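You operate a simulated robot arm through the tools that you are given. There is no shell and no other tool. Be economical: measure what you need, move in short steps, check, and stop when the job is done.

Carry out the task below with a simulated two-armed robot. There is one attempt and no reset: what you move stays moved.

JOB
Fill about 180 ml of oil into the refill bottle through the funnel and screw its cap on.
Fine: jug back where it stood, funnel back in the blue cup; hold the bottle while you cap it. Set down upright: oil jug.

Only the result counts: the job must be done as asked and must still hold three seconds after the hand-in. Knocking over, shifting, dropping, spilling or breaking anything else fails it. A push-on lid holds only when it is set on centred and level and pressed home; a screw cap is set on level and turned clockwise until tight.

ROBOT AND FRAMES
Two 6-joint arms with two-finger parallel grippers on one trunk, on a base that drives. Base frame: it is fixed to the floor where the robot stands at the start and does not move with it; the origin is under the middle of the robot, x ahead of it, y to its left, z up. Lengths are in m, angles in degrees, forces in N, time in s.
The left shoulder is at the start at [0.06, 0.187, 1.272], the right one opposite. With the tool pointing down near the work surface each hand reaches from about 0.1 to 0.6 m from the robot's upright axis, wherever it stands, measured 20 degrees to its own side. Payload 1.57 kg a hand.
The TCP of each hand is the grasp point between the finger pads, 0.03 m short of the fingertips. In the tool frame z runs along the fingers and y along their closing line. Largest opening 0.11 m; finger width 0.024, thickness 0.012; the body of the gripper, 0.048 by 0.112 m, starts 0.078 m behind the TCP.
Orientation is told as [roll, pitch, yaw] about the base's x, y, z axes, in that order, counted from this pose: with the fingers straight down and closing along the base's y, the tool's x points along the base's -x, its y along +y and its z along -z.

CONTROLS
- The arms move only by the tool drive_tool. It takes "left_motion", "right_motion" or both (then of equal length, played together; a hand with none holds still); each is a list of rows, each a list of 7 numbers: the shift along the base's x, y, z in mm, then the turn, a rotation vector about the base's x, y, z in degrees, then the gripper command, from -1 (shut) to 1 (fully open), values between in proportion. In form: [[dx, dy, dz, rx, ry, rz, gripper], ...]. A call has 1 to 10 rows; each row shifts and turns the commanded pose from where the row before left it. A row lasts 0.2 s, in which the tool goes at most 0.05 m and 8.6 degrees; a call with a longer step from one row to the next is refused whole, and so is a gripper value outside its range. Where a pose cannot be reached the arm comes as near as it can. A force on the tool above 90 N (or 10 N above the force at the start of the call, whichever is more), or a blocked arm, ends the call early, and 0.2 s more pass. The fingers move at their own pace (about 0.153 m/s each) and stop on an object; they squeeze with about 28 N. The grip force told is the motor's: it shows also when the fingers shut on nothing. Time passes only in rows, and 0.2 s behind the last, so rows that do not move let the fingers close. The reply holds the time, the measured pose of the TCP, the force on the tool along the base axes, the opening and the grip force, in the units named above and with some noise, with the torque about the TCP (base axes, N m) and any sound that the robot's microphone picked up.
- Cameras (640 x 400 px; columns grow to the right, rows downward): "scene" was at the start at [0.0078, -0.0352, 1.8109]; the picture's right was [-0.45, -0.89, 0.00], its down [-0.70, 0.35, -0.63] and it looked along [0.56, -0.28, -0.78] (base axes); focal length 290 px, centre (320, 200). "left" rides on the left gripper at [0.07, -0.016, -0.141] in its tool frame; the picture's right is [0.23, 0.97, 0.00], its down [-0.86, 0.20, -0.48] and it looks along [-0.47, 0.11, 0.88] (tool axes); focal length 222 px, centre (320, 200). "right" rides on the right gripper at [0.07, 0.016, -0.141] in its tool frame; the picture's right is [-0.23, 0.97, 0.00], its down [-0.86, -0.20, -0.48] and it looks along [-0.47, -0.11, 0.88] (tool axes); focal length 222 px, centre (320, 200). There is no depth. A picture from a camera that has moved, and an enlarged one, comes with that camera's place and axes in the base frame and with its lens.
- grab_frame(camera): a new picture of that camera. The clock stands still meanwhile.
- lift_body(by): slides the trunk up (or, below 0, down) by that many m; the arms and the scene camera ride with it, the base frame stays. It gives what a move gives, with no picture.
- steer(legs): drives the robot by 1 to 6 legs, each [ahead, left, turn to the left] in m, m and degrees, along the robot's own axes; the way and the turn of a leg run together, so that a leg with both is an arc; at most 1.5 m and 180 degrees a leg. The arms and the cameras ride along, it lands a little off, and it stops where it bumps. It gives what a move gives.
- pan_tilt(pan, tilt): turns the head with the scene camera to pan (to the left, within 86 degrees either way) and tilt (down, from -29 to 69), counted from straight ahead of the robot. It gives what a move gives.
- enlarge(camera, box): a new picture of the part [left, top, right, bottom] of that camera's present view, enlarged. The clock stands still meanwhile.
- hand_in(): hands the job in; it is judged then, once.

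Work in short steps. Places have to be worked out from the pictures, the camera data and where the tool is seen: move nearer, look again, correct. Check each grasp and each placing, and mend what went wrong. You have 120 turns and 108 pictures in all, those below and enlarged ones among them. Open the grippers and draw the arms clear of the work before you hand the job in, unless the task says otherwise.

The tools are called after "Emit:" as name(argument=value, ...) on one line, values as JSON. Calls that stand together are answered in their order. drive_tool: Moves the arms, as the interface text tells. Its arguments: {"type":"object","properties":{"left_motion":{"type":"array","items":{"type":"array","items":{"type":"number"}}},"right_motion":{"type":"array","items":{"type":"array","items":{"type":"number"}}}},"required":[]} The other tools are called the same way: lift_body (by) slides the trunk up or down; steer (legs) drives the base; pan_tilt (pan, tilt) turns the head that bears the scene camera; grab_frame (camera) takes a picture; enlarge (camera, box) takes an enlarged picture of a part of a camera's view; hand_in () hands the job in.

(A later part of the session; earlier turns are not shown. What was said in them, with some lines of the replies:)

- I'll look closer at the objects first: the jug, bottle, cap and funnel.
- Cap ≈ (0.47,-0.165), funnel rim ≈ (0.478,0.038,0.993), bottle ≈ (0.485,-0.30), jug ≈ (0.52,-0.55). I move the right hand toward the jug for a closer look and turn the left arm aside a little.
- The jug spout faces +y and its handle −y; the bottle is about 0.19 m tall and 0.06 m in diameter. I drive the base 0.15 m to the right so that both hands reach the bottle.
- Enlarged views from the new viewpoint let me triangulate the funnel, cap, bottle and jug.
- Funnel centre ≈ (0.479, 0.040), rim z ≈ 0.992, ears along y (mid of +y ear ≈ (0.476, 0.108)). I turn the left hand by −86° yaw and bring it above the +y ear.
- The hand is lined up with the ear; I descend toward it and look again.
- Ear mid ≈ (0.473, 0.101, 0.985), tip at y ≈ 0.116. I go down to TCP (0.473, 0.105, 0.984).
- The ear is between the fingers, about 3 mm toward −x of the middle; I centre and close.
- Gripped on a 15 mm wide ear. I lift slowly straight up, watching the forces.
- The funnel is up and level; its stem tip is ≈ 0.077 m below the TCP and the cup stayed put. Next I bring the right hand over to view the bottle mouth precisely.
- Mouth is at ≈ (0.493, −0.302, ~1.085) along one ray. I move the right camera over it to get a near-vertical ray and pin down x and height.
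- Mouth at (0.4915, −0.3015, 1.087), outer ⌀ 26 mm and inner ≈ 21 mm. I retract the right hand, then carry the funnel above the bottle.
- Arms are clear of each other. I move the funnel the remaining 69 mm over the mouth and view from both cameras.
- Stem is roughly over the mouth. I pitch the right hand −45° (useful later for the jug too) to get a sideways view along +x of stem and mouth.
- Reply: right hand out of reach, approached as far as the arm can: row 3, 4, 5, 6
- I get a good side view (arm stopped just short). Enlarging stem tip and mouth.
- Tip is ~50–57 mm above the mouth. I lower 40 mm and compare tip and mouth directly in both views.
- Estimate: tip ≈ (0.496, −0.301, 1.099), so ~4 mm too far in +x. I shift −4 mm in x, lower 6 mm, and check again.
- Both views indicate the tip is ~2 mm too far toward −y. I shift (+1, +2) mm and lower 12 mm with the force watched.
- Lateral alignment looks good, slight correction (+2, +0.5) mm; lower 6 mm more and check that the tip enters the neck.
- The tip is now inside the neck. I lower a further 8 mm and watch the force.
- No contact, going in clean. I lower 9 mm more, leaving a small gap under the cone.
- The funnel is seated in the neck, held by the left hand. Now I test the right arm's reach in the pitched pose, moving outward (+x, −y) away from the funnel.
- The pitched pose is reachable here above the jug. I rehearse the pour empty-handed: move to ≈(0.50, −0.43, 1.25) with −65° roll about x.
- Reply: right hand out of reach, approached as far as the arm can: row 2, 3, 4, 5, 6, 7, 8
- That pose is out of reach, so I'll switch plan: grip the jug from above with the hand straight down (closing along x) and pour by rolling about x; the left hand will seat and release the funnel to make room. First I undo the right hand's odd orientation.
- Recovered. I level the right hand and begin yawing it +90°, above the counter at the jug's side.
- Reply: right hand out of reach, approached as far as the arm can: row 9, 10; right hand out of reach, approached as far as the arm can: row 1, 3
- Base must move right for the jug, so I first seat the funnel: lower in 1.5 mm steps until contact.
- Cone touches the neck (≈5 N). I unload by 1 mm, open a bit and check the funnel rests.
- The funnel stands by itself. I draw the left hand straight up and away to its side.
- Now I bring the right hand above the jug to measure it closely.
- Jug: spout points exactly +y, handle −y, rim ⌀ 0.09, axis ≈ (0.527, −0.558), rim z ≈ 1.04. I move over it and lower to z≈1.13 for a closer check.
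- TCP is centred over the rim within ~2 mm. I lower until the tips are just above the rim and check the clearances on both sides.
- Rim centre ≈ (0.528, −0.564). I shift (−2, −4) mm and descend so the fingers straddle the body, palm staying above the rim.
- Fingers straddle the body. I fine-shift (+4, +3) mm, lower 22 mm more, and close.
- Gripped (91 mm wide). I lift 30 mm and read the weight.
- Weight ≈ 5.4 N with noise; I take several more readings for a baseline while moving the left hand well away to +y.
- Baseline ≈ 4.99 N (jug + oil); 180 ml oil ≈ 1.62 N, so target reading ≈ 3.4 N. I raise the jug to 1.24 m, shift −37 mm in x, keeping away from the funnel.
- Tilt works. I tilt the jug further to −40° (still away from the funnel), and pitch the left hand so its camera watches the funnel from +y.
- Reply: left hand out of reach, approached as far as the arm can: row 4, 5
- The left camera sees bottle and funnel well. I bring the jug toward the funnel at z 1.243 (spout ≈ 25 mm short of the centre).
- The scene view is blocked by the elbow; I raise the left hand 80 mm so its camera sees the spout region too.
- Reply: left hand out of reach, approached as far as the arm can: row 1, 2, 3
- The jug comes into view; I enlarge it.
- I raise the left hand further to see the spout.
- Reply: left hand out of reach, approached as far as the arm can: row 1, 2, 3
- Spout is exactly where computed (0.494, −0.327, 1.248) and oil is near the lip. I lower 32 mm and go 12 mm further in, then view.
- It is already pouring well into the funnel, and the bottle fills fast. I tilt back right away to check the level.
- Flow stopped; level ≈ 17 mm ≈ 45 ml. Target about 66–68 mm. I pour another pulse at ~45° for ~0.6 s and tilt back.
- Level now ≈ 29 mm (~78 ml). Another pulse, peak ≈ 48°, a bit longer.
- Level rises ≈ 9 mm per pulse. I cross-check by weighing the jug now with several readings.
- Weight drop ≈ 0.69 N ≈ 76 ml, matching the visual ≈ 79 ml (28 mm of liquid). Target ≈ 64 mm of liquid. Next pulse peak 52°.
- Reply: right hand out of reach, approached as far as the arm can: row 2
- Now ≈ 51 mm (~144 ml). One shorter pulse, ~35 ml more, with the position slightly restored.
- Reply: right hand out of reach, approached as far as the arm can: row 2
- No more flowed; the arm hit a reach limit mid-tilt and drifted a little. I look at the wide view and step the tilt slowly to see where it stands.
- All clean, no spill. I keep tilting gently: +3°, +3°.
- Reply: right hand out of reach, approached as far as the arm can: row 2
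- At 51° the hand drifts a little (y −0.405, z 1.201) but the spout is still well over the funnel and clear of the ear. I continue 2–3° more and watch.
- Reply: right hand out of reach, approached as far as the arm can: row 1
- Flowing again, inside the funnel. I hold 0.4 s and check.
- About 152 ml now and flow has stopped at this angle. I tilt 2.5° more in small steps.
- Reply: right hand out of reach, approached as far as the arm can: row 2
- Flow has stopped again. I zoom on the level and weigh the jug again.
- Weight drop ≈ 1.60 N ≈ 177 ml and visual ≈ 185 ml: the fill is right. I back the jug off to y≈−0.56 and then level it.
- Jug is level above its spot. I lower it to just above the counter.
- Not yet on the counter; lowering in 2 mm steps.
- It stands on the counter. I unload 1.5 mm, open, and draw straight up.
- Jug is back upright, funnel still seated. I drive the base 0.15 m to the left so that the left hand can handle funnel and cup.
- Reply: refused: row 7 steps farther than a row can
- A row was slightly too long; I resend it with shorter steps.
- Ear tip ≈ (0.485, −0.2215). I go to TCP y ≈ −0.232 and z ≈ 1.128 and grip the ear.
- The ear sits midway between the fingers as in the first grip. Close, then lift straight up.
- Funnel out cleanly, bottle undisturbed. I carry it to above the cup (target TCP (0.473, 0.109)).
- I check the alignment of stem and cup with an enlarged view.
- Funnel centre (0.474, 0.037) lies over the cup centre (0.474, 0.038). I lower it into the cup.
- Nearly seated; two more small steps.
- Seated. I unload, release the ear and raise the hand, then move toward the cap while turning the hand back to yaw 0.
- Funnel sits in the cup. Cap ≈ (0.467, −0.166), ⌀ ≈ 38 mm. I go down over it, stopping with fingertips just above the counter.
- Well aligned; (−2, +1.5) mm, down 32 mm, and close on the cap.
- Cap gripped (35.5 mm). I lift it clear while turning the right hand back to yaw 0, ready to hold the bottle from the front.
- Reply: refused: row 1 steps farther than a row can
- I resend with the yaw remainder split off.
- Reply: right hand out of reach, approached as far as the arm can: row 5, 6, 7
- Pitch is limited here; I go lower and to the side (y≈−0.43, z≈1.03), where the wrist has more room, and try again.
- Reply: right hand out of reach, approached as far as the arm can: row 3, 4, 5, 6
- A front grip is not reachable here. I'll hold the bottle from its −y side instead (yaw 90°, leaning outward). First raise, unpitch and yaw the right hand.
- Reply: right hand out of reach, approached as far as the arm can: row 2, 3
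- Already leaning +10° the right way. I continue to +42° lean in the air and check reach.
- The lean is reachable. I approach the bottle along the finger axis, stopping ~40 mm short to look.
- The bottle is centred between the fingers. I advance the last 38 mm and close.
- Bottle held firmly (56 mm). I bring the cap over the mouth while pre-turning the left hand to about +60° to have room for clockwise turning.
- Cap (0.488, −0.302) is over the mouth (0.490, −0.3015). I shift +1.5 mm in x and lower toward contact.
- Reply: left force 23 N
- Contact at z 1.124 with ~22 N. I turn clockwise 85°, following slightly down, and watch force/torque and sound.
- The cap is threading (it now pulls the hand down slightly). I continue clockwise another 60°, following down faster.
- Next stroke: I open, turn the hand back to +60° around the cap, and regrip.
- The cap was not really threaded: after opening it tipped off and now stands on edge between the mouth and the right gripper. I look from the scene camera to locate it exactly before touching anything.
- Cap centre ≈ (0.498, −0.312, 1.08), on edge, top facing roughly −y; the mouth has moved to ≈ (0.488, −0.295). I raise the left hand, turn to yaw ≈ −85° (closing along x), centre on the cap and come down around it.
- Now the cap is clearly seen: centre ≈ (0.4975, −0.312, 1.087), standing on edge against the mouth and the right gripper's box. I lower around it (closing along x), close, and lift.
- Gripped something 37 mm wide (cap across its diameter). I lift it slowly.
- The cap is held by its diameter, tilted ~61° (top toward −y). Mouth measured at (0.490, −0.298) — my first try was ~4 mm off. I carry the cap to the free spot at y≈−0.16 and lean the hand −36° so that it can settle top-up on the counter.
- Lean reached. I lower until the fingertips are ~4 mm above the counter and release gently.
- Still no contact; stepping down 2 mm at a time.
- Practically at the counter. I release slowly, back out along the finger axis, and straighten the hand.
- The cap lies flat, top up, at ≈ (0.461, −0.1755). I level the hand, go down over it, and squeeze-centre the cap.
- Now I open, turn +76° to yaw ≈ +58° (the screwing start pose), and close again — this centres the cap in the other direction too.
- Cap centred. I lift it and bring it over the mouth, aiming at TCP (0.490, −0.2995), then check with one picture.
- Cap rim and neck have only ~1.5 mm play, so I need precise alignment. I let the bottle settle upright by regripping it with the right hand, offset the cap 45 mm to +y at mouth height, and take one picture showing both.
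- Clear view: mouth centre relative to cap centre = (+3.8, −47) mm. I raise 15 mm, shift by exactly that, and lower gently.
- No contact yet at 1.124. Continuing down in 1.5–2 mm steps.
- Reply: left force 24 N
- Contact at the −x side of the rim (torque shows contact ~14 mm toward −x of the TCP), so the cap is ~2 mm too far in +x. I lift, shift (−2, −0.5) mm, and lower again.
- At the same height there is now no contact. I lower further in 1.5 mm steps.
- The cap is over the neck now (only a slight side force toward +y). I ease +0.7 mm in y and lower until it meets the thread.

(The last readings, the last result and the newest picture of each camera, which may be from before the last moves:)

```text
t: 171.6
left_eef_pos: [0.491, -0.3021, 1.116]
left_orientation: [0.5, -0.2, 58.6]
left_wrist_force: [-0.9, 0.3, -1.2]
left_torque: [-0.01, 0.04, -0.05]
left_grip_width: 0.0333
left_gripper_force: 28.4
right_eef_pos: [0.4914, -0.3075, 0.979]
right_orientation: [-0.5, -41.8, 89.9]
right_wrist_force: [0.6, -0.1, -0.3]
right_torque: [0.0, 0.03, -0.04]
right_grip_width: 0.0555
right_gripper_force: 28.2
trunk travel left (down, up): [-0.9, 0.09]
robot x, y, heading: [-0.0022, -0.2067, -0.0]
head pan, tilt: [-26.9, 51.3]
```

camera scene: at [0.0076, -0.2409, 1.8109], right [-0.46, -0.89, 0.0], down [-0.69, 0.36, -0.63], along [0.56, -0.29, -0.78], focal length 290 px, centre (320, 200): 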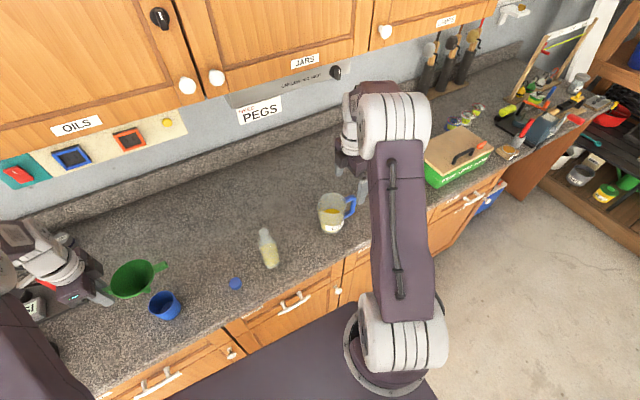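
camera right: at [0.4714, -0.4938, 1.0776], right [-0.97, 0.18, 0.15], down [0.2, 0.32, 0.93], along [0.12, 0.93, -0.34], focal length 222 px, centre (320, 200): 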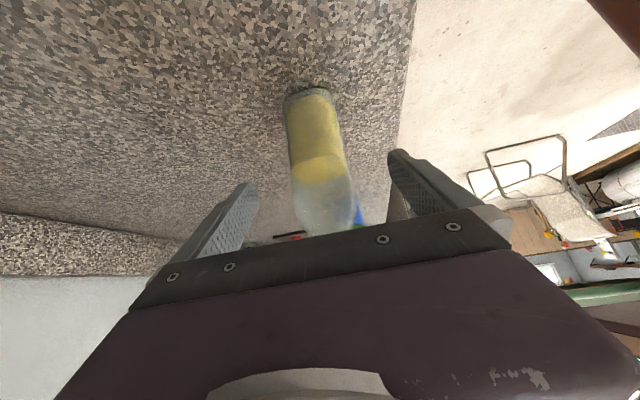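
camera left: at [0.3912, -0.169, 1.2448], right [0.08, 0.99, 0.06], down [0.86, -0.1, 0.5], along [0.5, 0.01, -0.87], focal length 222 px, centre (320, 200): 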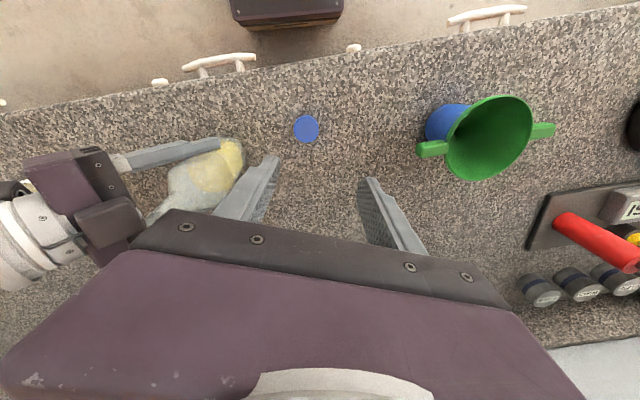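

Still free — the cap slides down over the neck, well centred. Lowering on.

Emit:
drive_tool(left_motion=[[0, 0, -1.5, 0, 0, 0, -1], [0, 0, 0, 0, 0, 0, -1]])

Emit:
drive_tool(left_motion=[[0, 0, -1.5, 0, 0, 0, -1], [0, 0, 0, 0, 0, 0, -1]])

Emit:
drive_tool(left_motion=[[0, 0, -1.5, 0, 0, 0, -1], [0, 0, 0, 0, 0, 0, -1]])

Emit:
drive_tool(left_motion=[[0, 0, -1, 0, 0, 0, -1], [0, 0, 0, 0, 0, 0, -1]])

```text
t: 172.2
left_eef_pos: [0.4907, -0.3004, 1.1139]
left_orientation: [0.5, -0.1, 58.4]
left_wrist_force: [0.7, 0.9, 0.6]
left_torque: [-0.01, 0.0, 0.0]
left_grip_width: 0.0334
left_gripper_force: 27.9
right_eef_pos: [0.4917, -0.3082, 0.9776]
right_orientation: [-0.5, -41.9, 89.8]
right_wrist_force: [-0.4, 0.9, -0.2]
right_torque: [-0.09, -0.07, -0.01]
right_grip_width: 0.0557
right_gripper_force: 27.3
trunk travel left (down, up): [-0.9, 0.09]
robot x, y, heading: [0.0009, -0.2021, -0.2]
head pan, tilt: [-26.9, 51.3]
```

```text
t: 172.8
left_eef_pos: [0.4914, -0.3018, 1.1119]
left_orientation: [0.6, -0.2, 58.5]
left_wrist_force: [0.4, 0.2, -1.0]
left_torque: [-0.01, 0.01, 0.0]
left_grip_width: 0.0332
left_gripper_force: 27.7
right_eef_pos: [0.4909, -0.3092, 0.9791]
right_orientation: [-0.5, -41.9, 89.9]
right_wrist_force: [0.4, 0.8, 0.5]
right_torque: [-0.02, -0.01, -0.01]
right_grip_width: 0.0555
right_gripper_force: 28.0
trunk travel left (down, up): [-0.9, 0.09]
robot x, y, heading: [0.0028, -0.2059, -0.1]
head pan, tilt: [-26.9, 51.3]
```

```text
t: 173.4
left_eef_pos: [0.4917, -0.3017, 1.1104]
left_orientation: [0.6, -0.3, 58.4]
left_wrist_force: [-0.9, -1.4, -0.3]
left_torque: [0.04, -0.38, 0.02]
left_grip_width: 0.0332
left_gripper_force: 28.2
right_eef_pos: [0.4909, -0.3087, 0.9786]
right_orientation: [-0.4, -41.9, 89.9]
right_wrist_force: [0.6, 2.8, -0.7]
right_torque: [-0.29, 0.5, -0.04]
right_grip_width: 0.0557
right_gripper_force: 28.4
trunk travel left (down, up): [-0.9, 0.09]
robot x, y, heading: [-0.0012, -0.205, -0.3]
head pan, tilt: [-26.9, 51.3]
```

```text
t: 174.0
left_eef_pos: [0.4923, -0.301, 1.1094]
left_orientation: [0.4, -0.2, 58.6]
left_wrist_force: [4.7, 0.4, 3.0]
left_torque: [0.04, -0.18, 0.0]
left_grip_width: 0.0332
left_gripper_force: 28.2
right_eef_pos: [0.4916, -0.3091, 0.979]
right_orientation: [-0.5, -41.8, 90.0]
right_wrist_force: [-3.1, -1.4, -0.3]
right_torque: [0.18, -0.32, -0.01]
right_grip_width: 0.0557
right_gripper_force: 28.3
trunk travel left (down, up): [-0.9, 0.09]
robot x, y, heading: [0.0046, -0.21, -0.4]
head pan, tilt: [-26.9, 51.3]
```

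Now it meets resistance, 12 mm over the neck. I turn clockwise 85° while following down slightly.

Emit:
drive_tool(left_motion=[[0, 0, -0.5, 0, 0, -8.5, -1], [0, 0, -0.1, 0, 0, -8.5, -1], [0, 0, -0.1, 0, 0, -8.5, -1], [0, 0, -0.1, 0, 0, -8.5, -1], [0, 0, -0.1, 0, 0, -8.5, -1], [0, 0, -0.1, 0, 0, -8.5, -1], [0, 0, -0.1, 0, 0, -8.5, -1], [0, 0, -0.1, 0, 0, -8.5, -1], [0, 0, -0.1, 0, 0, -8.5, -1], [0, 0, -0.1, 0, 0, -8.5, -1]])

Emit:
drive_tool(left_motion=[[0, 0, -0.1, 0, 0, -8.5, -1], [0, 0, -0.1, 0, 0, -8.5, -1], [0, 0, -0.1, 0, 0, -8.5, -1], [0, 0, -0.1, 0, 0, -8.5, -1], [0, 0, -0.1, 0, 0, -8.5, -1], [0, 0, -0.1, 0, 0, -8.5, -1], [0, 0, 0, 0, 0, -8.5, -1]])

```text
t: 176.2
left_eef_pos: [0.49, -0.3019, 1.1085]
left_orientation: [0.4, -0.3, -26.5]
left_wrist_force: [5.1, -12.7, 13.5]
left_torque: [-0.55, -0.3, -0.04]
left_grip_width: 0.0333
left_gripper_force: 27.8
right_eef_pos: [0.491, -0.3081, 0.978]
right_orientation: [-0.5, -41.8, 89.9]
right_wrist_force: [-4.7, 15.2, -4.3]
right_torque: [-0.68, -0.45, -0.1]
right_grip_width: 0.0556
right_gripper_force: 28.3
trunk travel left (down, up): [-0.9, 0.09]
robot x, y, heading: [0.0007, -0.2094, -0.1]
head pan, tilt: [-26.9, 51.3]
```

```text
t: 177.8
left_eef_pos: [0.4895, -0.2999, 1.1086]
left_orientation: [0.5, -0.2, -86.1]
left_wrist_force: [-5.4, -11.0, 25.5]
left_torque: [-0.49, 0.2, -0.01]
left_grip_width: 0.0335
left_gripper_force: 28.2
right_eef_pos: [0.49, -0.3082, 0.9788]
right_orientation: [-0.6, -41.7, 89.9]
right_wrist_force: [6.6, 17.3, -11.4]
right_torque: [-0.38, 0.61, -0.12]
right_grip_width: 0.0554
right_gripper_force: 27.7
trunk travel left (down, up): [-0.9, 0.09]
robot x, y, heading: [0.001, -0.2055, -0.2]
head pan, tilt: [-26.9, 51.3]
```

The lateral forces show the cap is off-centre in the grip and orbits while turning. It is captive on the neck now, so I open, shift slightly (−0.5, −1.5) mm, turn back to +58°, and regrip.

Emit:
drive_tool(left_motion=[[0, 0, 0, 0, 0, 0, -0.3], [0, 0, 0, 0, 0, 0, 0.0], [-0.5, -1.5, 0, 0, 0, 8.5, 0.1], [0, 0, 0, 0, 0, 8.5, 0.1], [0, 0, 0, 0, 0, 8.5, 0.1], [0, 0, 0, 0, 0, 8.5, 0.1], [0, 0, 0, 0, 0, 8.5, 0.1], [0, 0, 0, 0, 0, 8.5, 0.1], [0, 0, 0, 0, 0, 8.5, 0.1], [0, 0, 0, 0, 0, 8.5, 0.1]])

Emit:
drive_tool(left_motion=[[0, 0, 0, 0, 0, 8.5, 0.1], [0, 0, 0, 0, 0, 8.5, 0.1], [0, 0, 0, 0, 0, 8.5, 0.1], [0, 0, 0, 0, 0, 8.5, 0.1], [0, 0, 0, 0, 0, 8.5, 0.1], [0, 0, 0, 0, 0, 8.5, 0.1], [0, 0, 0, 0, 0, 8.5, 0.0], [0, 0, 0, 0, 0, 0, -0.3], [0, 0, 0, 0, 0, 0, -1], [0, 0, 0, 0, 0, 0, -1]])

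```text
t: 180.0
left_eef_pos: [0.4803, -0.3001, 1.1068]
left_orientation: [0.7, 1.5, -18.2]
left_wrist_force: [-74.3, 19.8, 37.2]
left_torque: [-0.81, 2.26, -2.87]
left_grip_width: 0.0636
left_gripper_force: 1.8
right_eef_pos: [0.4941, -0.3105, 0.9798]
right_orientation: [-1.4, -41.4, 89.9]
right_wrist_force: [70.4, -19.3, -26.6]
right_torque: [3.15, 7.09, 2.38]
right_grip_width: 0.0557
right_gripper_force: 28.3
trunk travel left (down, up): [-0.9, 0.09]
robot x, y, heading: [-0.0005, -0.2044, -0.3]
head pan, tilt: [-26.9, 51.3]
```

```text
t: 180.3
left_eef_pos: [0.4777, -0.2993, 1.1084]
left_orientation: [0.9, 2.1, -14.4]
left_wrist_force: [-15.2, 1.1, 12.6]
left_torque: [-0.49, 0.47, -0.58]
left_grip_width: 0.062
left_gripper_force: 1.3
right_eef_pos: [0.4968, -0.3112, 0.9795]
right_orientation: [-1.6, -41.3, 89.7]
right_wrist_force: [10.7, -0.2, -2.0]
right_torque: [0.98, 1.79, 0.47]
right_grip_width: 0.0557
right_gripper_force: 28.4
trunk travel left (down, up): [-0.9, 0.09]
robot x, y, heading: [-0.0026, -0.2067, -0.3]
head pan, tilt: [-26.9, 51.3]
stopped in row 1 (left hand): the force on the tool passed its limit (the readings are from after the stop); the commanded pose is now the measured one
```

The open left fingers hit the right gripper's housing while swinging back. I raise the left hand clear, regrip the bottle 28 mm lower with the right hand to make room, and look.

Emit:
drive_tool(left_motion=[[4, -1, 10, 0, 0, 0, 0.2], [4, -1, 15, -0.9, -2, 0, 0.2], [2, 0, 15, 0, 0, 0, 0.2], [0, 0, 0, 0, 0, 0, 0.2]])

Emit:
drive_tool(right_motion=[[0, 0, 0, 0, 0, 0, -0.1], [0, 0, 0, 0, 0, 0, 0.2], [0, 0, -14, 0, 0, 0, 0.2], [0, 0, -14, 0, 0, 0, 0.2], [0, 0, 0, 0, 0, 0, 0.1], [0, 0, 0, 0, 0, 0, -0.1], [0, 0, 0, 0, 0, 0, -1], [0, 0, 0, 0, 0, 0, -1]])

Emit:
enlarge(camera="left", box=[230, 90, 410, 230])

```text
t: 181.3
left_eef_pos: [0.4905, -0.3013, 1.1456]
left_orientation: [0.5, -0.5, -14.3]
left_wrist_force: [-0.4, -0.2, 0.3]
left_torque: [-0.01, 0.0, 0.0]
left_grip_width: 0.0662
left_gripper_force: 0.1
right_eef_pos: [0.4964, -0.3119, 0.9796]
right_orientation: [-1.5, -41.3, 89.8]
right_wrist_force: [0.6, -0.3, 13.7]
right_torque: [0.39, 0.2, 0.03]
right_grip_width: 0.0556
right_gripper_force: 27.8
trunk travel left (down, up): [-0.9, 0.09]
robot x, y, heading: [0.0024, -0.2091, -0.2]
head pan, tilt: [-26.9, 51.3]
```

```text
t: 183.2
left_eef_pos: [0.491, -0.301, 1.1435]
left_orientation: [0.5, -0.2, -14.5]
left_wrist_force: [-0.2, -0.4, -0.5]
left_torque: [0.0, 0.02, 0.01]
left_grip_width: 0.0659
left_gripper_force: 0.1
right_eef_pos: [0.4965, -0.3103, 0.9503]
right_orientation: [-1.4, -41.3, 89.7]
right_wrist_force: [-0.2, -0.2, -0.2]
right_torque: [0.0, -0.01, 0.01]
right_grip_width: 0.0556
right_gripper_force: 28.0
trunk travel left (down, up): [-0.9, 0.09]
robot x, y, heading: [-0.0001, -0.2074, -0.2]
head pan, tilt: [-26.9, 51.3]
```

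```text
refused: no pictures are left
```

No pictures remain, so I continue by touch. The bottle now sits about 5 mm further in +x (grip centre 0.4965). I centre above it, lower the open fingers around the cap and close to feel it.

Emit:
drive_tool(left_motion=[[5.5, -2.5, 0, 0, 0, 0, 0.2], [0, 0, -15, 0, 0, 0, 0.2], [0, 0, -15, 0, 0, 0, 0.2], [0, 0, -6, 0, 0, 0, 0.2], [0, 0, 0, 0, 0, 0, -0.1], [0, 0, 0, 0, 0, 0, -0.3], [0, 0, 0, 0, 0, 0, -1], [0, 0, 0, 0, 0, 0, -1]])

```text
t: 184.9
left_eef_pos: [0.4956, -0.3052, 1.111]
left_orientation: [0.3, -0.2, -14.3]
left_wrist_force: [-3.1, -8.4, 0.3]
left_torque: [-0.42, 0.08, 0.0]
left_grip_width: 0.0357
left_gripper_force: 27.8
right_eef_pos: [0.4968, -0.3104, 0.9493]
right_orientation: [-1.4, -41.4, 89.6]
right_wrist_force: [2.5, 8.4, 0.1]
right_torque: [-0.87, 0.45, -0.05]
right_grip_width: 0.0555
right_gripper_force: 27.9
trunk travel left (down, up): [-0.9, 0.09]
robot x, y, heading: [-0.0, -0.2051, -0.2]
head pan, tilt: [-26.9, 51.3]
```

The cap is on the neck (35.7 mm grip) with the neck about 1 mm further to −y. I shift to relieve that, press lightly and turn clockwise 68°; then open, swing back to +58° and regrip.

Emit:
drive_tool(left_motion=[[-0.3, -1, -1, 0, 0, -8.5, -1], [0, 0, -0.5, 0, 0, -8.5, -1], [0, 0, -0.15, 0, 0, -8.5, -1], [0, 0, -0.15, 0, 0, -8.5, -1], [0, 0, -0.15, 0, 0, -8.5, -1], [0, 0, -0.15, 0, 0, -8.5, -1], [0, 0, -0.15, 0, 0, -8.5, -1], [0, 0, -0.15, 0, 0, -8.5, -1]])

Emit:
drive_tool(left_motion=[[0, 0, 0, 0, 0, 0, -0.3], [0, 0, 0, 0, 0, 0, 0.0], [0, 0, 0, 0, 0, 8.5, 0.0], [0, 0, 0, 0, 0, 8.5, 0.0], [0, 0, 0, 0, 0, 8.5, 0.0], [0, 0, 0, 0, 0, 8.5, 0.0], [0, 0, 0, 0, 0, 8.5, 0.0], [0, 0, 0, 0, 0, 8.5, 0.0], [0, 0, 0, 0, 0, 8.5, 0.0], [0, 0, 0, 0, 0, 8.5, 0.0]])

Emit:
drive_tool(left_motion=[[0, 0, 0, 0, 0, 8.5, 0.0], [0, 0, 0, 0, 0, 8.5, 0.0], [0, 0, 0, 0, 0, 8.5, 0.0], [0, 0, 0, 0, 0, 8.5, 0.0], [0, 0, 0, 0, 0, 8.5, 0.0], [0, 0, 0, 0, 0, 8.5, 0.0], [0, 0, 0, 0, 0, 8.5, 0.0], [0, 0, 0, 0, 0, 0, -0.3], [0, 0, 0, 0, 0, 0, -1], [0, 0, 0, 0, 0, 0, -1]])

```text
t: 186.8
left_eef_pos: [0.4957, -0.305, 1.1084]
left_orientation: [0.4, -0.3, -82.6]
left_wrist_force: [-9.4, -1.3, 12.9]
left_torque: [0.01, 0.22, -0.02]
left_grip_width: 0.0354
left_gripper_force: 27.9
right_eef_pos: [0.4968, -0.3115, 0.9495]
right_orientation: [-1.5, -41.2, 89.6]
right_wrist_force: [10.1, 2.1, -7.9]
right_torque: [-0.29, 1.34, -0.1]
right_grip_width: 0.0558
right_gripper_force: 27.9
trunk travel left (down, up): [-0.9, 0.09]
robot x, y, heading: [0.0001, -0.2102, -0.1]
head pan, tilt: [-26.9, 51.3]
```

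```text
t: 188.9
left_eef_pos: [0.4952, -0.3055, 1.1081]
left_orientation: [0.5, -0.3, -14.3]
left_wrist_force: [0.6, -1.1, 0.3]
left_torque: [0.01, 0.01, 0.0]
left_grip_width: 0.0552
left_gripper_force: 0.1
right_eef_pos: [0.4958, -0.3098, 0.9476]
right_orientation: [-1.4, -41.4, 89.7]
right_wrist_force: [-1.4, 0.3, -1.0]
right_torque: [0.06, 0.06, 0.06]
right_grip_width: 0.0556
right_gripper_force: 27.8
trunk travel left (down, up): [-0.9, 0.09]
robot x, y, heading: [-0.0021, -0.2061, -0.0]
head pan, tilt: [-26.9, 51.3]
```

```text
t: 191.2
left_eef_pos: [0.4957, -0.3064, 1.1086]
left_orientation: [0.6, -0.2, 45.1]
left_wrist_force: [-4.7, 5.3, 0.7]
left_torque: [0.15, 0.09, 0.02]
left_grip_width: 0.0355
left_gripper_force: 27.8
right_eef_pos: [0.4962, -0.3106, 0.9486]
right_orientation: [-1.6, -41.3, 89.6]
right_wrist_force: [4.8, -5.6, -0.2]
right_torque: [0.75, 0.69, 0.0]
right_grip_width: 0.0556
right_gripper_force: 28.2
trunk travel left (down, up): [-0.9, 0.09]
robot x, y, heading: [-0.0009, -0.2065, -0.4]
head pan, tilt: [-26.9, 51.3]
```

No collisions now and centring is within ~1 mm. I shift x −0.8 mm and do two full clockwise strokes with regrip between.

Emit:
drive_tool(left_motion=[[-0.8, 0.2, -1, 0, 0, -8.5, -1], [0, 0, -0.3, 0, 0, -8.5, -1], [0, 0, -0.1, 0, 0, -8.5, -1], [0, 0, -0.1, 0, 0, -8.5, -1], [0, 0, -0.1, 0, 0, -8.5, -1], [0, 0, -0.1, 0, 0, -8.5, -1], [0, 0, -0.1, 0, 0, -8.5, -1], [0, 0, -0.1, 0, 0, -8.5, -1]])

Emit:
drive_tool(left_motion=[[0, 0, -0.1, 0, 0, -8.5, -1], [0, 0, -0.1, 0, 0, -8.5, -1], [0, 0, -0.1, 0, 0, -8.5, -1], [0, 0, -0.1, 0, 0, -8.5, -1], [0, 0, -0.1, 0, 0, -8.5, -1], [0, 0, -0.1, 0, 0, -8.5, -1], [0, 0, -0.1, 0, 0, -8.5, -1]])

Emit:
drive_tool(left_motion=[[0, 0, 0, 0, 0, 0, -0.3], [0, 0, 0, 0, 0, 0, 0.0], [0, 0, 0, 0, 0, 8.5, 0.0], [0, 0, 0, 0, 0, 8.5, 0.0], [0, 0, 0, 0, 0, 8.5, 0.0], [0, 0, 0, 0, 0, 8.5, 0.0], [0, 0, 0, 0, 0, 8.5, 0.0], [0, 0, 0, 0, 0, 8.5, 0.0], [0, 0, 0, 0, 0, 8.5, 0.0], [0, 0, 0, 0, 0, 8.5, 0.0]])

Emit:
drive_tool(left_motion=[[0, 0, 0, 0, 0, 8.5, 0.0], [0, 0, 0, 0, 0, 8.5, 0.0], [0, 0, 0, 0, 0, 8.5, 0.0], [0, 0, 0, 0, 0, 8.5, 0.0], [0, 0, 0, 0, 0, 8.5, 0.0], [0, 0, 0, 0, 0, 8.5, 0.0], [0, 0, 0, 0, 0, 8.5, 0.0], [0, 0, 0, 0, 0, 0, -0.3], [0, 0, 0, 0, 0, 0, -1], [0, 0, 0, 0, 0, 0, -1]])

Emit:
drive_tool(left_motion=[[0, 0, -0.8, 0, 0, -8.5, -1], [0, 0, -0.2, 0, 0, -8.5, -1], [0, 0, -0.1, 0, 0, -8.5, -1], [0, 0, -0.1, 0, 0, -8.5, -1], [0, 0, -0.1, 0, 0, -8.5, -1], [0, 0, -0.1, 0, 0, -8.5, -1], [0, 0, -0.1, 0, 0, -8.5, -1], [0, 0, -0.1, 0, 0, -8.5, -1]])

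Emit:
drive_tool(left_motion=[[0, 0, -0.1, 0, 0, -8.5, -1], [0, 0, -0.1, 0, 0, -8.5, -1], [0, 0, -0.1, 0, 0, -8.5, -1], [0, 0, -0.1, 0, 0, -8.5, -1], [0, 0, -0.1, 0, 0, -8.5, -1], [0, 0, -0.1, 0, 0, -8.5, -1], [0, 0, -0.1, 0, 0, -8.5, -1]])

```text
t: 192.9
left_eef_pos: [0.4956, -0.3066, 1.107]
left_orientation: [0.3, -0.5, -23.1]
left_wrist_force: [1.6, -4.0, 5.3]
left_torque: [-0.22, -0.09, 0.43]
left_grip_width: 0.0349
left_gripper_force: 28.7
right_eef_pos: [0.4957, -0.3088, 0.9499]
right_orientation: [-1.4, -41.4, 89.8]
right_wrist_force: [-1.5, 1.1, -0.6]
right_torque: [-0.41, 0.02, -0.38]
right_grip_width: 0.0557
right_gripper_force: 27.7
trunk travel left (down, up): [-0.9, 0.09]
robot x, y, heading: [-0.0006, -0.2059, -0.3]
head pan, tilt: [-26.9, 51.3]
```

```text
t: 194.6
left_eef_pos: [0.4942, -0.3054, 1.1059]
left_orientation: [0.5, -0.4, -82.7]
left_wrist_force: [-5.0, -4.0, 5.0]
left_torque: [-0.02, 0.06, 0.4]
left_grip_width: 0.0334
left_gripper_force: 27.5
right_eef_pos: [0.4962, -0.3087, 0.9505]
right_orientation: [-1.5, -41.2, 89.6]
right_wrist_force: [4.0, 3.3, -0.2]
right_torque: [-0.48, 0.77, -0.42]
right_grip_width: 0.0559
right_gripper_force: 28.0
trunk travel left (down, up): [-0.9, 0.09]
robot x, y, heading: [0.0014, -0.2042, 0.1]
head pan, tilt: [-26.9, 51.3]
```

```text
t: 196.8
left_eef_pos: [0.4956, -0.3059, 1.1064]
left_orientation: [0.5, -0.2, -14.3]
left_wrist_force: [-0.3, 0.1, -0.6]
left_torque: [-0.02, 0.01, -0.02]
left_grip_width: 0.055
left_gripper_force: 0.0
right_eef_pos: [0.4963, -0.3102, 0.949]
right_orientation: [-1.6, -41.3, 89.6]
right_wrist_force: [0.9, -0.3, 7.4]
right_torque: [0.23, 0.12, 0.01]
right_grip_width: 0.0556
right_gripper_force: 27.5
trunk travel left (down, up): [-0.9, 0.09]
robot x, y, heading: [-0.002, -0.2026, -0.2]
head pan, tilt: [-26.9, 51.3]
```

```text
t: 198.9
left_eef_pos: [0.4947, -0.3036, 1.1055]
left_orientation: [0.7, -0.2, 45.1]
left_wrist_force: [-4.5, 3.0, -0.1]
left_torque: [0.03, 0.0, 0.18]
left_grip_width: 0.0343
left_gripper_force: 27.9
right_eef_pos: [0.4961, -0.31, 0.9493]
right_orientation: [-1.5, -41.3, 89.6]
right_wrist_force: [3.4, -3.9, 3.8]
right_torque: [0.75, 0.85, -0.2]
right_grip_width: 0.0558
right_gripper_force: 28.0
trunk travel left (down, up): [-0.9, 0.09]
robot x, y, heading: [0.0014, -0.2025, -0.2]
head pan, tilt: [-26.9, 51.3]
```

```text
t: 200.8
left_eef_pos: [0.494, -0.3046, 1.1052]
left_orientation: [0.5, -0.2, -23.0]
left_wrist_force: [-1.5, 5.1, 1.5]
left_torque: [-0.02, -0.04, 0.57]
left_grip_width: 0.0356
left_gripper_force: 27.6
right_eef_pos: [0.4971, -0.3107, 0.9491]
right_orientation: [-1.6, -41.3, 89.6]
right_wrist_force: [0.4, -5.2, -0.6]
right_torque: [0.88, 0.24, -0.56]
right_grip_width: 0.0561
right_gripper_force: 28.0
trunk travel left (down, up): [-0.9, 0.09]
robot x, y, heading: [0.005, -0.2061, -0.0]
head pan, tilt: [-26.9, 51.3]
```

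```text
t: 202.3
left_eef_pos: [0.4947, -0.305, 1.1038]
left_orientation: [0.5, -0.2, -82.6]
left_wrist_force: [0.7, -0.9, 0.4]
left_torque: [0.04, -0.09, 0.28]
left_grip_width: 0.0337
left_gripper_force: 28.7
right_eef_pos: [0.4966, -0.3106, 0.9492]
right_orientation: [-1.4, -41.3, 89.7]
right_wrist_force: [-0.8, -0.2, 0.0]
right_torque: [-0.09, -0.08, -0.3]
right_grip_width: 0.056
right_gripper_force: 27.5
trunk travel left (down, up): [-0.9, 0.09]
robot x, y, heading: [0.0018, -0.2026, 0.2]
head pan, tilt: [-26.9, 51.3]
```

Now there is real thread torque (0.4–0.57 N·m) with small side forces: the cap is screwing down. Two more strokes to tighten.

Emit:
drive_tool(left_motion=[[0, 0, 0, 0, 0, 0, -0.3], [0, 0, 0, 0, 0, 0, 0.0], [0, 0, 0, 0, 0, 8.5, 0.0], [0, 0, 0, 0, 0, 8.5, 0.0], [0, 0, 0, 0, 0, 8.5, 0.0], [0, 0, 0, 0, 0, 8.5, 0.0], [0, 0, 0, 0, 0, 8.5, 0.0], [0, 0, 0, 0, 0, 8.5, 0.0], [0, 0, 0, 0, 0, 8.5, 0.0], [0, 0, 0, 0, 0, 8.5, 0.0]])

Emit:
drive_tool(left_motion=[[0, 0, 0, 0, 0, 8.5, 0.0], [0, 0, 0, 0, 0, 8.5, 0.0], [0, 0, 0, 0, 0, 8.5, 0.0], [0, 0, 0, 0, 0, 8.5, 0.0], [0, 0, 0, 0, 0, 8.5, 0.0], [0, 0, 0, 0, 0, 8.5, 0.0], [0, 0, 0, 0, 0, 8.5, 0.0], [0, 0, 0, 0, 0, 0, -0.3], [0, 0, 0, 0, 0, 0, -1], [0, 0, 0, 0, 0, 0, -1]])

Emit:
drive_tool(left_motion=[[0, 0, -0.2, 0, 0, -8.5, -1], [0, 0, -0.1, 0, 0, -8.5, -1], [0, 0, -0.1, 0, 0, -8.5, -1], [0, 0, -0.1, 0, 0, -8.5, -1], [0, 0, -0.1, 0, 0, -8.5, -1], [0, 0, -0.1, 0, 0, -8.5, -1], [0, 0, -0.1, 0, 0, -8.5, -1], [0, 0, -0.1, 0, 0, -8.5, -1]])

Emit:
drive_tool(left_motion=[[0, 0, -0.1, 0, 0, -8.5, -1], [0, 0, -0.1, 0, 0, -8.5, -1], [0, 0, -0.1, 0, 0, -8.5, -1], [0, 0, -0.1, 0, 0, -8.5, -1], [0, 0, -0.1, 0, 0, -8.5, -1], [0, 0, -0.1, 0, 0, -8.5, -1], [0, 0, -0.1, 0, 0, -8.5, -1]])

Emit:
drive_tool(left_motion=[[0, 0, 0, 0, 0, 0, -0.3], [0, 0, 0, 0, 0, 0, 0.0], [0, 0, 0, 0, 0, 8.5, 0.0], [0, 0, 0, 0, 0, 8.5, 0.0], [0, 0, 0, 0, 0, 8.5, 0.0], [0, 0, 0, 0, 0, 8.5, 0.0], [0, 0, 0, 0, 0, 8.5, 0.0], [0, 0, 0, 0, 0, 8.5, 0.0], [0, 0, 0, 0, 0, 8.5, 0.0], [0, 0, 0, 0, 0, 8.5, 0.0]])

Emit:
drive_tool(left_motion=[[0, 0, 0, 0, 0, 8.5, 0.0], [0, 0, 0, 0, 0, 8.5, 0.0], [0, 0, 0, 0, 0, 8.5, 0.0], [0, 0, 0, 0, 0, 8.5, 0.0], [0, 0, 0, 0, 0, 8.5, 0.0], [0, 0, 0, 0, 0, 8.5, 0.0], [0, 0, 0, 0, 0, 8.5, 0.0], [0, 0, 0, 0, 0, 0, -0.3], [0, 0, 0, 0, 0, 0, -1], [0, 0, 0, 0, 0, 0, -1]])

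Emit:
drive_tool(left_motion=[[0, 0, -0.1, 0, 0, -8.5, -1], [0, 0, -0.1, 0, 0, -8.5, -1], [0, 0, -0.1, 0, 0, -8.5, -1], [0, 0, -0.1, 0, 0, -8.5, -1], [0, 0, -0.1, 0, 0, -8.5, -1], [0, 0, -0.1, 0, 0, -8.5, -1], [0, 0, -0.1, 0, 0, -8.5, -1], [0, 0, -0.1, 0, 0, -8.5, -1]])

Emit:
drive_tool(left_motion=[[0, 0, -0.1, 0, 0, -8.5, -1], [0, 0, -0.1, 0, 0, -8.5, -1], [0, 0, -0.1, 0, 0, -8.5, -1], [0, 0, -0.1, 0, 0, -8.5, -1], [0, 0, -0.1, 0, 0, -8.5, -1], [0, 0, -0.1, 0, 0, -8.5, -1], [0, 0, -0.1, 0, 0, -8.5, -1]])

```text
t: 204.6
left_eef_pos: [0.4966, -0.3057, 1.1029]
left_orientation: [0.5, -0.1, -14.4]
left_wrist_force: [0.9, -0.2, -0.7]
left_torque: [-0.01, -0.03, -0.02]
left_grip_width: 0.0553
left_gripper_force: 0.0
right_eef_pos: [0.4965, -0.3097, 0.9493]
right_orientation: [-1.3, -41.3, 89.8]
right_wrist_force: [0.2, 1.0, -0.4]
right_torque: [-0.02, 0.06, -0.01]
right_grip_width: 0.0561
right_gripper_force: 28.2
trunk travel left (down, up): [-0.9, 0.09]
robot x, y, heading: [0.0006, -0.2061, -0.4]
head pan, tilt: [-26.9, 51.3]
```

```text
t: 206.8
left_eef_pos: [0.4953, -0.3052, 1.1049]
left_orientation: [0.4, -0.2, 45.1]
left_wrist_force: [4.8, -3.5, 0.0]
left_torque: [-0.23, -0.2, 0.19]
left_grip_width: 0.0342
left_gripper_force: 28.2
right_eef_pos: [0.4965, -0.311, 0.9498]
right_orientation: [-1.4, -41.3, 89.8]
right_wrist_force: [-3.5, 3.4, 0.1]
right_torque: [-0.37, -0.42, -0.2]
right_grip_width: 0.0559
right_gripper_force: 28.3
trunk travel left (down, up): [-0.9, 0.09]
robot x, y, heading: [0.0017, -0.2081, -0.4]
head pan, tilt: [-26.9, 51.3]
```

```text
t: 208.6
left_eef_pos: [0.495, -0.3036, 1.1025]
left_orientation: [0.5, -0.2, -23.0]
left_wrist_force: [0.8, -7.7, 0.6]
left_torque: [-0.27, -0.02, 0.57]
left_grip_width: 0.0357
left_gripper_force: 27.7
right_eef_pos: [0.4966, -0.3098, 0.9491]
right_orientation: [-1.5, -41.3, 89.7]
right_wrist_force: [-2.6, 7.7, -0.3]
right_torque: [-0.85, -0.06, -0.59]
right_grip_width: 0.056
right_gripper_force: 28.3
trunk travel left (down, up): [-0.9, 0.09]
robot x, y, heading: [-0.0021, -0.2072, -0.1]
head pan, tilt: [-26.9, 51.3]
```

```text
t: 210.2
left_eef_pos: [0.4942, -0.3047, 1.1017]
left_orientation: [0.5, -0.3, -82.7]
left_wrist_force: [2.9, 2.9, 0.2]
left_torque: [0.13, -0.11, 0.29]
left_grip_width: 0.0339
left_gripper_force: 28.1
right_eef_pos: [0.4957, -0.311, 0.95]
right_orientation: [-1.5, -41.2, 89.9]
right_wrist_force: [-1.8, -1.9, -0.1]
right_torque: [0.33, -0.36, -0.29]
right_grip_width: 0.0562
right_gripper_force: 27.8
trunk travel left (down, up): [-0.9, 0.09]
robot x, y, heading: [0.0005, -0.2078, 0.0]
head pan, tilt: [-26.9, 51.3]
```

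```text
t: 212.3
left_eef_pos: [0.4955, -0.3038, 1.1023]
left_orientation: [0.6, -0.2, -14.3]
left_wrist_force: [-0.5, 0.3, 0.2]
left_torque: [-0.03, -0.01, 0.0]
left_grip_width: 0.0551
left_gripper_force: 0.0
right_eef_pos: [0.4963, -0.3108, 0.9492]
right_orientation: [-1.5, -41.3, 89.7]
right_wrist_force: [0.8, 0.6, 1.4]
right_torque: [0.03, 0.03, -0.04]
right_grip_width: 0.056
right_gripper_force: 27.6
trunk travel left (down, up): [-0.9, 0.09]
robot x, y, heading: [-0.0019, -0.2057, -0.1]
head pan, tilt: [-26.9, 51.3]
```

```text
t: 214.6
left_eef_pos: [0.4956, -0.3059, 1.1009]
left_orientation: [0.5, -0.2, 45.1]
left_wrist_force: [-0.8, 1.2, -0.5]
left_torque: [-0.11, -0.08, 0.2]
left_grip_width: 0.034
left_gripper_force: 28.3
right_eef_pos: [0.4965, -0.3107, 0.9494]
right_orientation: [-1.4, -41.2, 89.6]
right_wrist_force: [2.1, -0.2, 0.1]
right_torque: [0.26, 0.18, -0.23]
right_grip_width: 0.0561
right_gripper_force: 27.8
trunk travel left (down, up): [-0.9, 0.09]
robot x, y, heading: [0.0045, -0.2055, -0.4]
head pan, tilt: [-26.9, 51.3]
```

```text
t: 216.3
left_eef_pos: [0.4949, -0.3051, 1.1011]
left_orientation: [0.4, -0.3, -23.0]
left_wrist_force: [-0.9, 2.6, 0.4]
left_torque: [-0.08, -0.01, 0.57]
left_grip_width: 0.0358
left_gripper_force: 28.2
right_eef_pos: [0.4968, -0.3107, 0.9495]
right_orientation: [-1.6, -41.2, 89.7]
right_wrist_force: [0.5, -2.4, 0.2]
right_torque: [0.36, 0.06, -0.6]
right_grip_width: 0.0561
right_gripper_force: 28.2
trunk travel left (down, up): [-0.9, 0.09]
robot x, y, heading: [-0.0006, -0.2074, -0.3]
head pan, tilt: [-26.9, 51.3]
```

```text
t: 217.9
left_eef_pos: [0.4942, -0.3044, 1.0997]
left_orientation: [0.6, -0.3, -82.6]
left_wrist_force: [1.9, 1.1, 1.0]
left_torque: [0.11, -0.05, 0.28]
left_grip_width: 0.0337
left_gripper_force: 27.7
right_eef_pos: [0.4958, -0.311, 0.9487]
right_orientation: [-1.4, -41.3, 89.8]
right_wrist_force: [-3.0, -2.0, 0.0]
right_torque: [0.06, -0.19, -0.25]
right_grip_width: 0.0563
right_gripper_force: 28.0
trunk travel left (down, up): [-0.9, 0.09]
robot x, y, heading: [0.0019, -0.202, -0.4]
head pan, tilt: [-26.9, 51.3]
```

The torque/width pattern now repeats identically every stroke (0.57 N·m, fingers slipping over the ribs): the cap no longer turns — it is tight. I release the cap and lift the left hand clear, then open and back the right hand away from the bottle.

Emit:
drive_tool(left_motion=[[0, 0, 0, 0, 0, 0, -0.4], [0, 0, 0, 0, 0, 0, 0.0], [0, 0, 0, 0, 0, 0, 0.1], [0, 0, 15, 0, 0, 0, 0.1], [0, 0, 30, 0, 0, 0, 0.1], [0, 0, 40, 0, 0, 0, 0.1], [0, 0, 40, 0, 0, 0, 0.1], [0, 40, 20, 0, 0, 0, 0.1], [0, 45, 0, 0, 0, 0, 0.1], [0, 45, 0, 0, 0, 0, 0.1]])

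Emit:
drive_tool(right_motion=[[0, 0, 0, 0, 0, 0, -0.05], [0, 0, 0, 0, 0, 0, 0.2], [0, 0, 0, 0, 0, 0, 0.6], [0, 0, 0, 0, 0, 0, 0.9], [0, -6, 20, 0, 0, 0, 0.9], [0, -6, 24, 0, 0, 0, 0.9], [0, -15, 28, 0, 0, 0, 0.9], [0, -25, 28, 0, 0, 0, 0.9], [0, -25, 30, 0, 0, 0, 0.9], [0, -20, 40, 0, 0, 0, 0.9]])

Emit:
drive_tool(right_motion=[[0, -20, 40, 0, 0, 0, 0.9], [0, -20, 30, 0, 0, 0, 0.9], [0, -20, 10, 0, 0, 0, 0.9]], left_motion=[[0, 30, 0, 0, 0, 0, 0.1], [0, 30, 0, 0, 0, 0, 0.1], [0, 0, 0, 0, 0, 0, 0.1]])

```text
t: 220.2
left_eef_pos: [0.4922, -0.1754, 1.2461]
left_orientation: [0.5, -0.4, -82.5]
left_wrist_force: [-0.7, -0.3, 0.5]
left_torque: [-0.03, -0.01, -0.02]
left_grip_width: 0.0606
left_gripper_force: 0.0
right_eef_pos: [0.4971, -0.3099, 0.9494]
right_orientation: [-1.5, -41.1, 89.7]
right_wrist_force: [0.3, -0.5, -0.9]
right_torque: [-0.03, -0.03, -0.03]
right_grip_width: 0.0559
right_gripper_force: 27.7
trunk travel left (down, up): [-0.9, 0.09]
robot x, y, heading: [0.0009, -0.2092, -0.3]
head pan, tilt: [-26.9, 51.3]
```

```text
t: 222.3
left_eef_pos: [0.4927, -0.1774, 1.2469]
left_orientation: [0.4, -0.2, -82.4]
left_wrist_force: [0.0, 1.1, 0.6]
left_torque: [0.02, 0.0, 0.0]
left_grip_width: 0.0605
left_gripper_force: 0.0
right_eef_pos: [0.4952, -0.4103, 1.1205]
right_orientation: [-1.5, -41.3, 89.7]
right_wrist_force: [-0.1, 0.4, 1.0]
right_torque: [0.01, 0.0, -0.01]
right_grip_width: 0.1044
right_gripper_force: 0.1
trunk travel left (down, up): [-0.9, 0.09]
robot x, y, heading: [-0.0037, -0.2084, 0.1]
head pan, tilt: [-26.9, 51.3]
```

```text
t: 223.2
left_eef_pos: [0.4941, -0.116, 1.2444]
left_orientation: [0.4, -0.2, -82.3]
left_wrist_force: [0.0, -0.4, 0.0]
left_torque: [0.04, 0.0, 0.0]
left_grip_width: 0.0607
left_gripper_force: 0.0
right_eef_pos: [0.4976, -0.4694, 1.1992]
right_orientation: [-1.3, -41.4, 89.7]
right_wrist_force: [0.1, -1.0, 0.6]
right_torque: [0.02, 0.0, 0.0]
right_grip_width: 0.1045
right_gripper_force: 0.1
trunk travel left (down, up): [-0.9, 0.09]
robot x, y, heading: [-0.0011, -0.2034, -0.1]
head pan, tilt: [-26.9, 51.3]
```

Both hands are open and came away with no contact forces, so I hand the job in.

Emit:
hand_in()

```text
The job is handed in.
```

I handed the job in with about 180 ml of oil in the refill bottle and its cap screwed on; the final state was checked only by touch, because I had run out of pictures.

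- **Fill:** the jug lost about 1.60 N, roughly 177 ml. The level in the bottle looked like about 185 ml.
- **Cap:** it came off on the first try because it was slightly off-centre. I recovered it, centred it again and turned it clockwise until it stopped turning and the fingers slipped at about 0.57 N·m. The right hand held the bottle throughout.
- **Bottle:** while I was capping it, the left fingers hit the right gripper and pushed the bottle about 5 mm from where it stood.
- **Jug and funnel:** the jug is back upright where it stood and the funnel is back in the blue cup. I saw both in place before the pictures ran out.
- **Spills:** I saw none in the pictures taken while pouring.
- **Hands:** both grippers are open and clear of the work.
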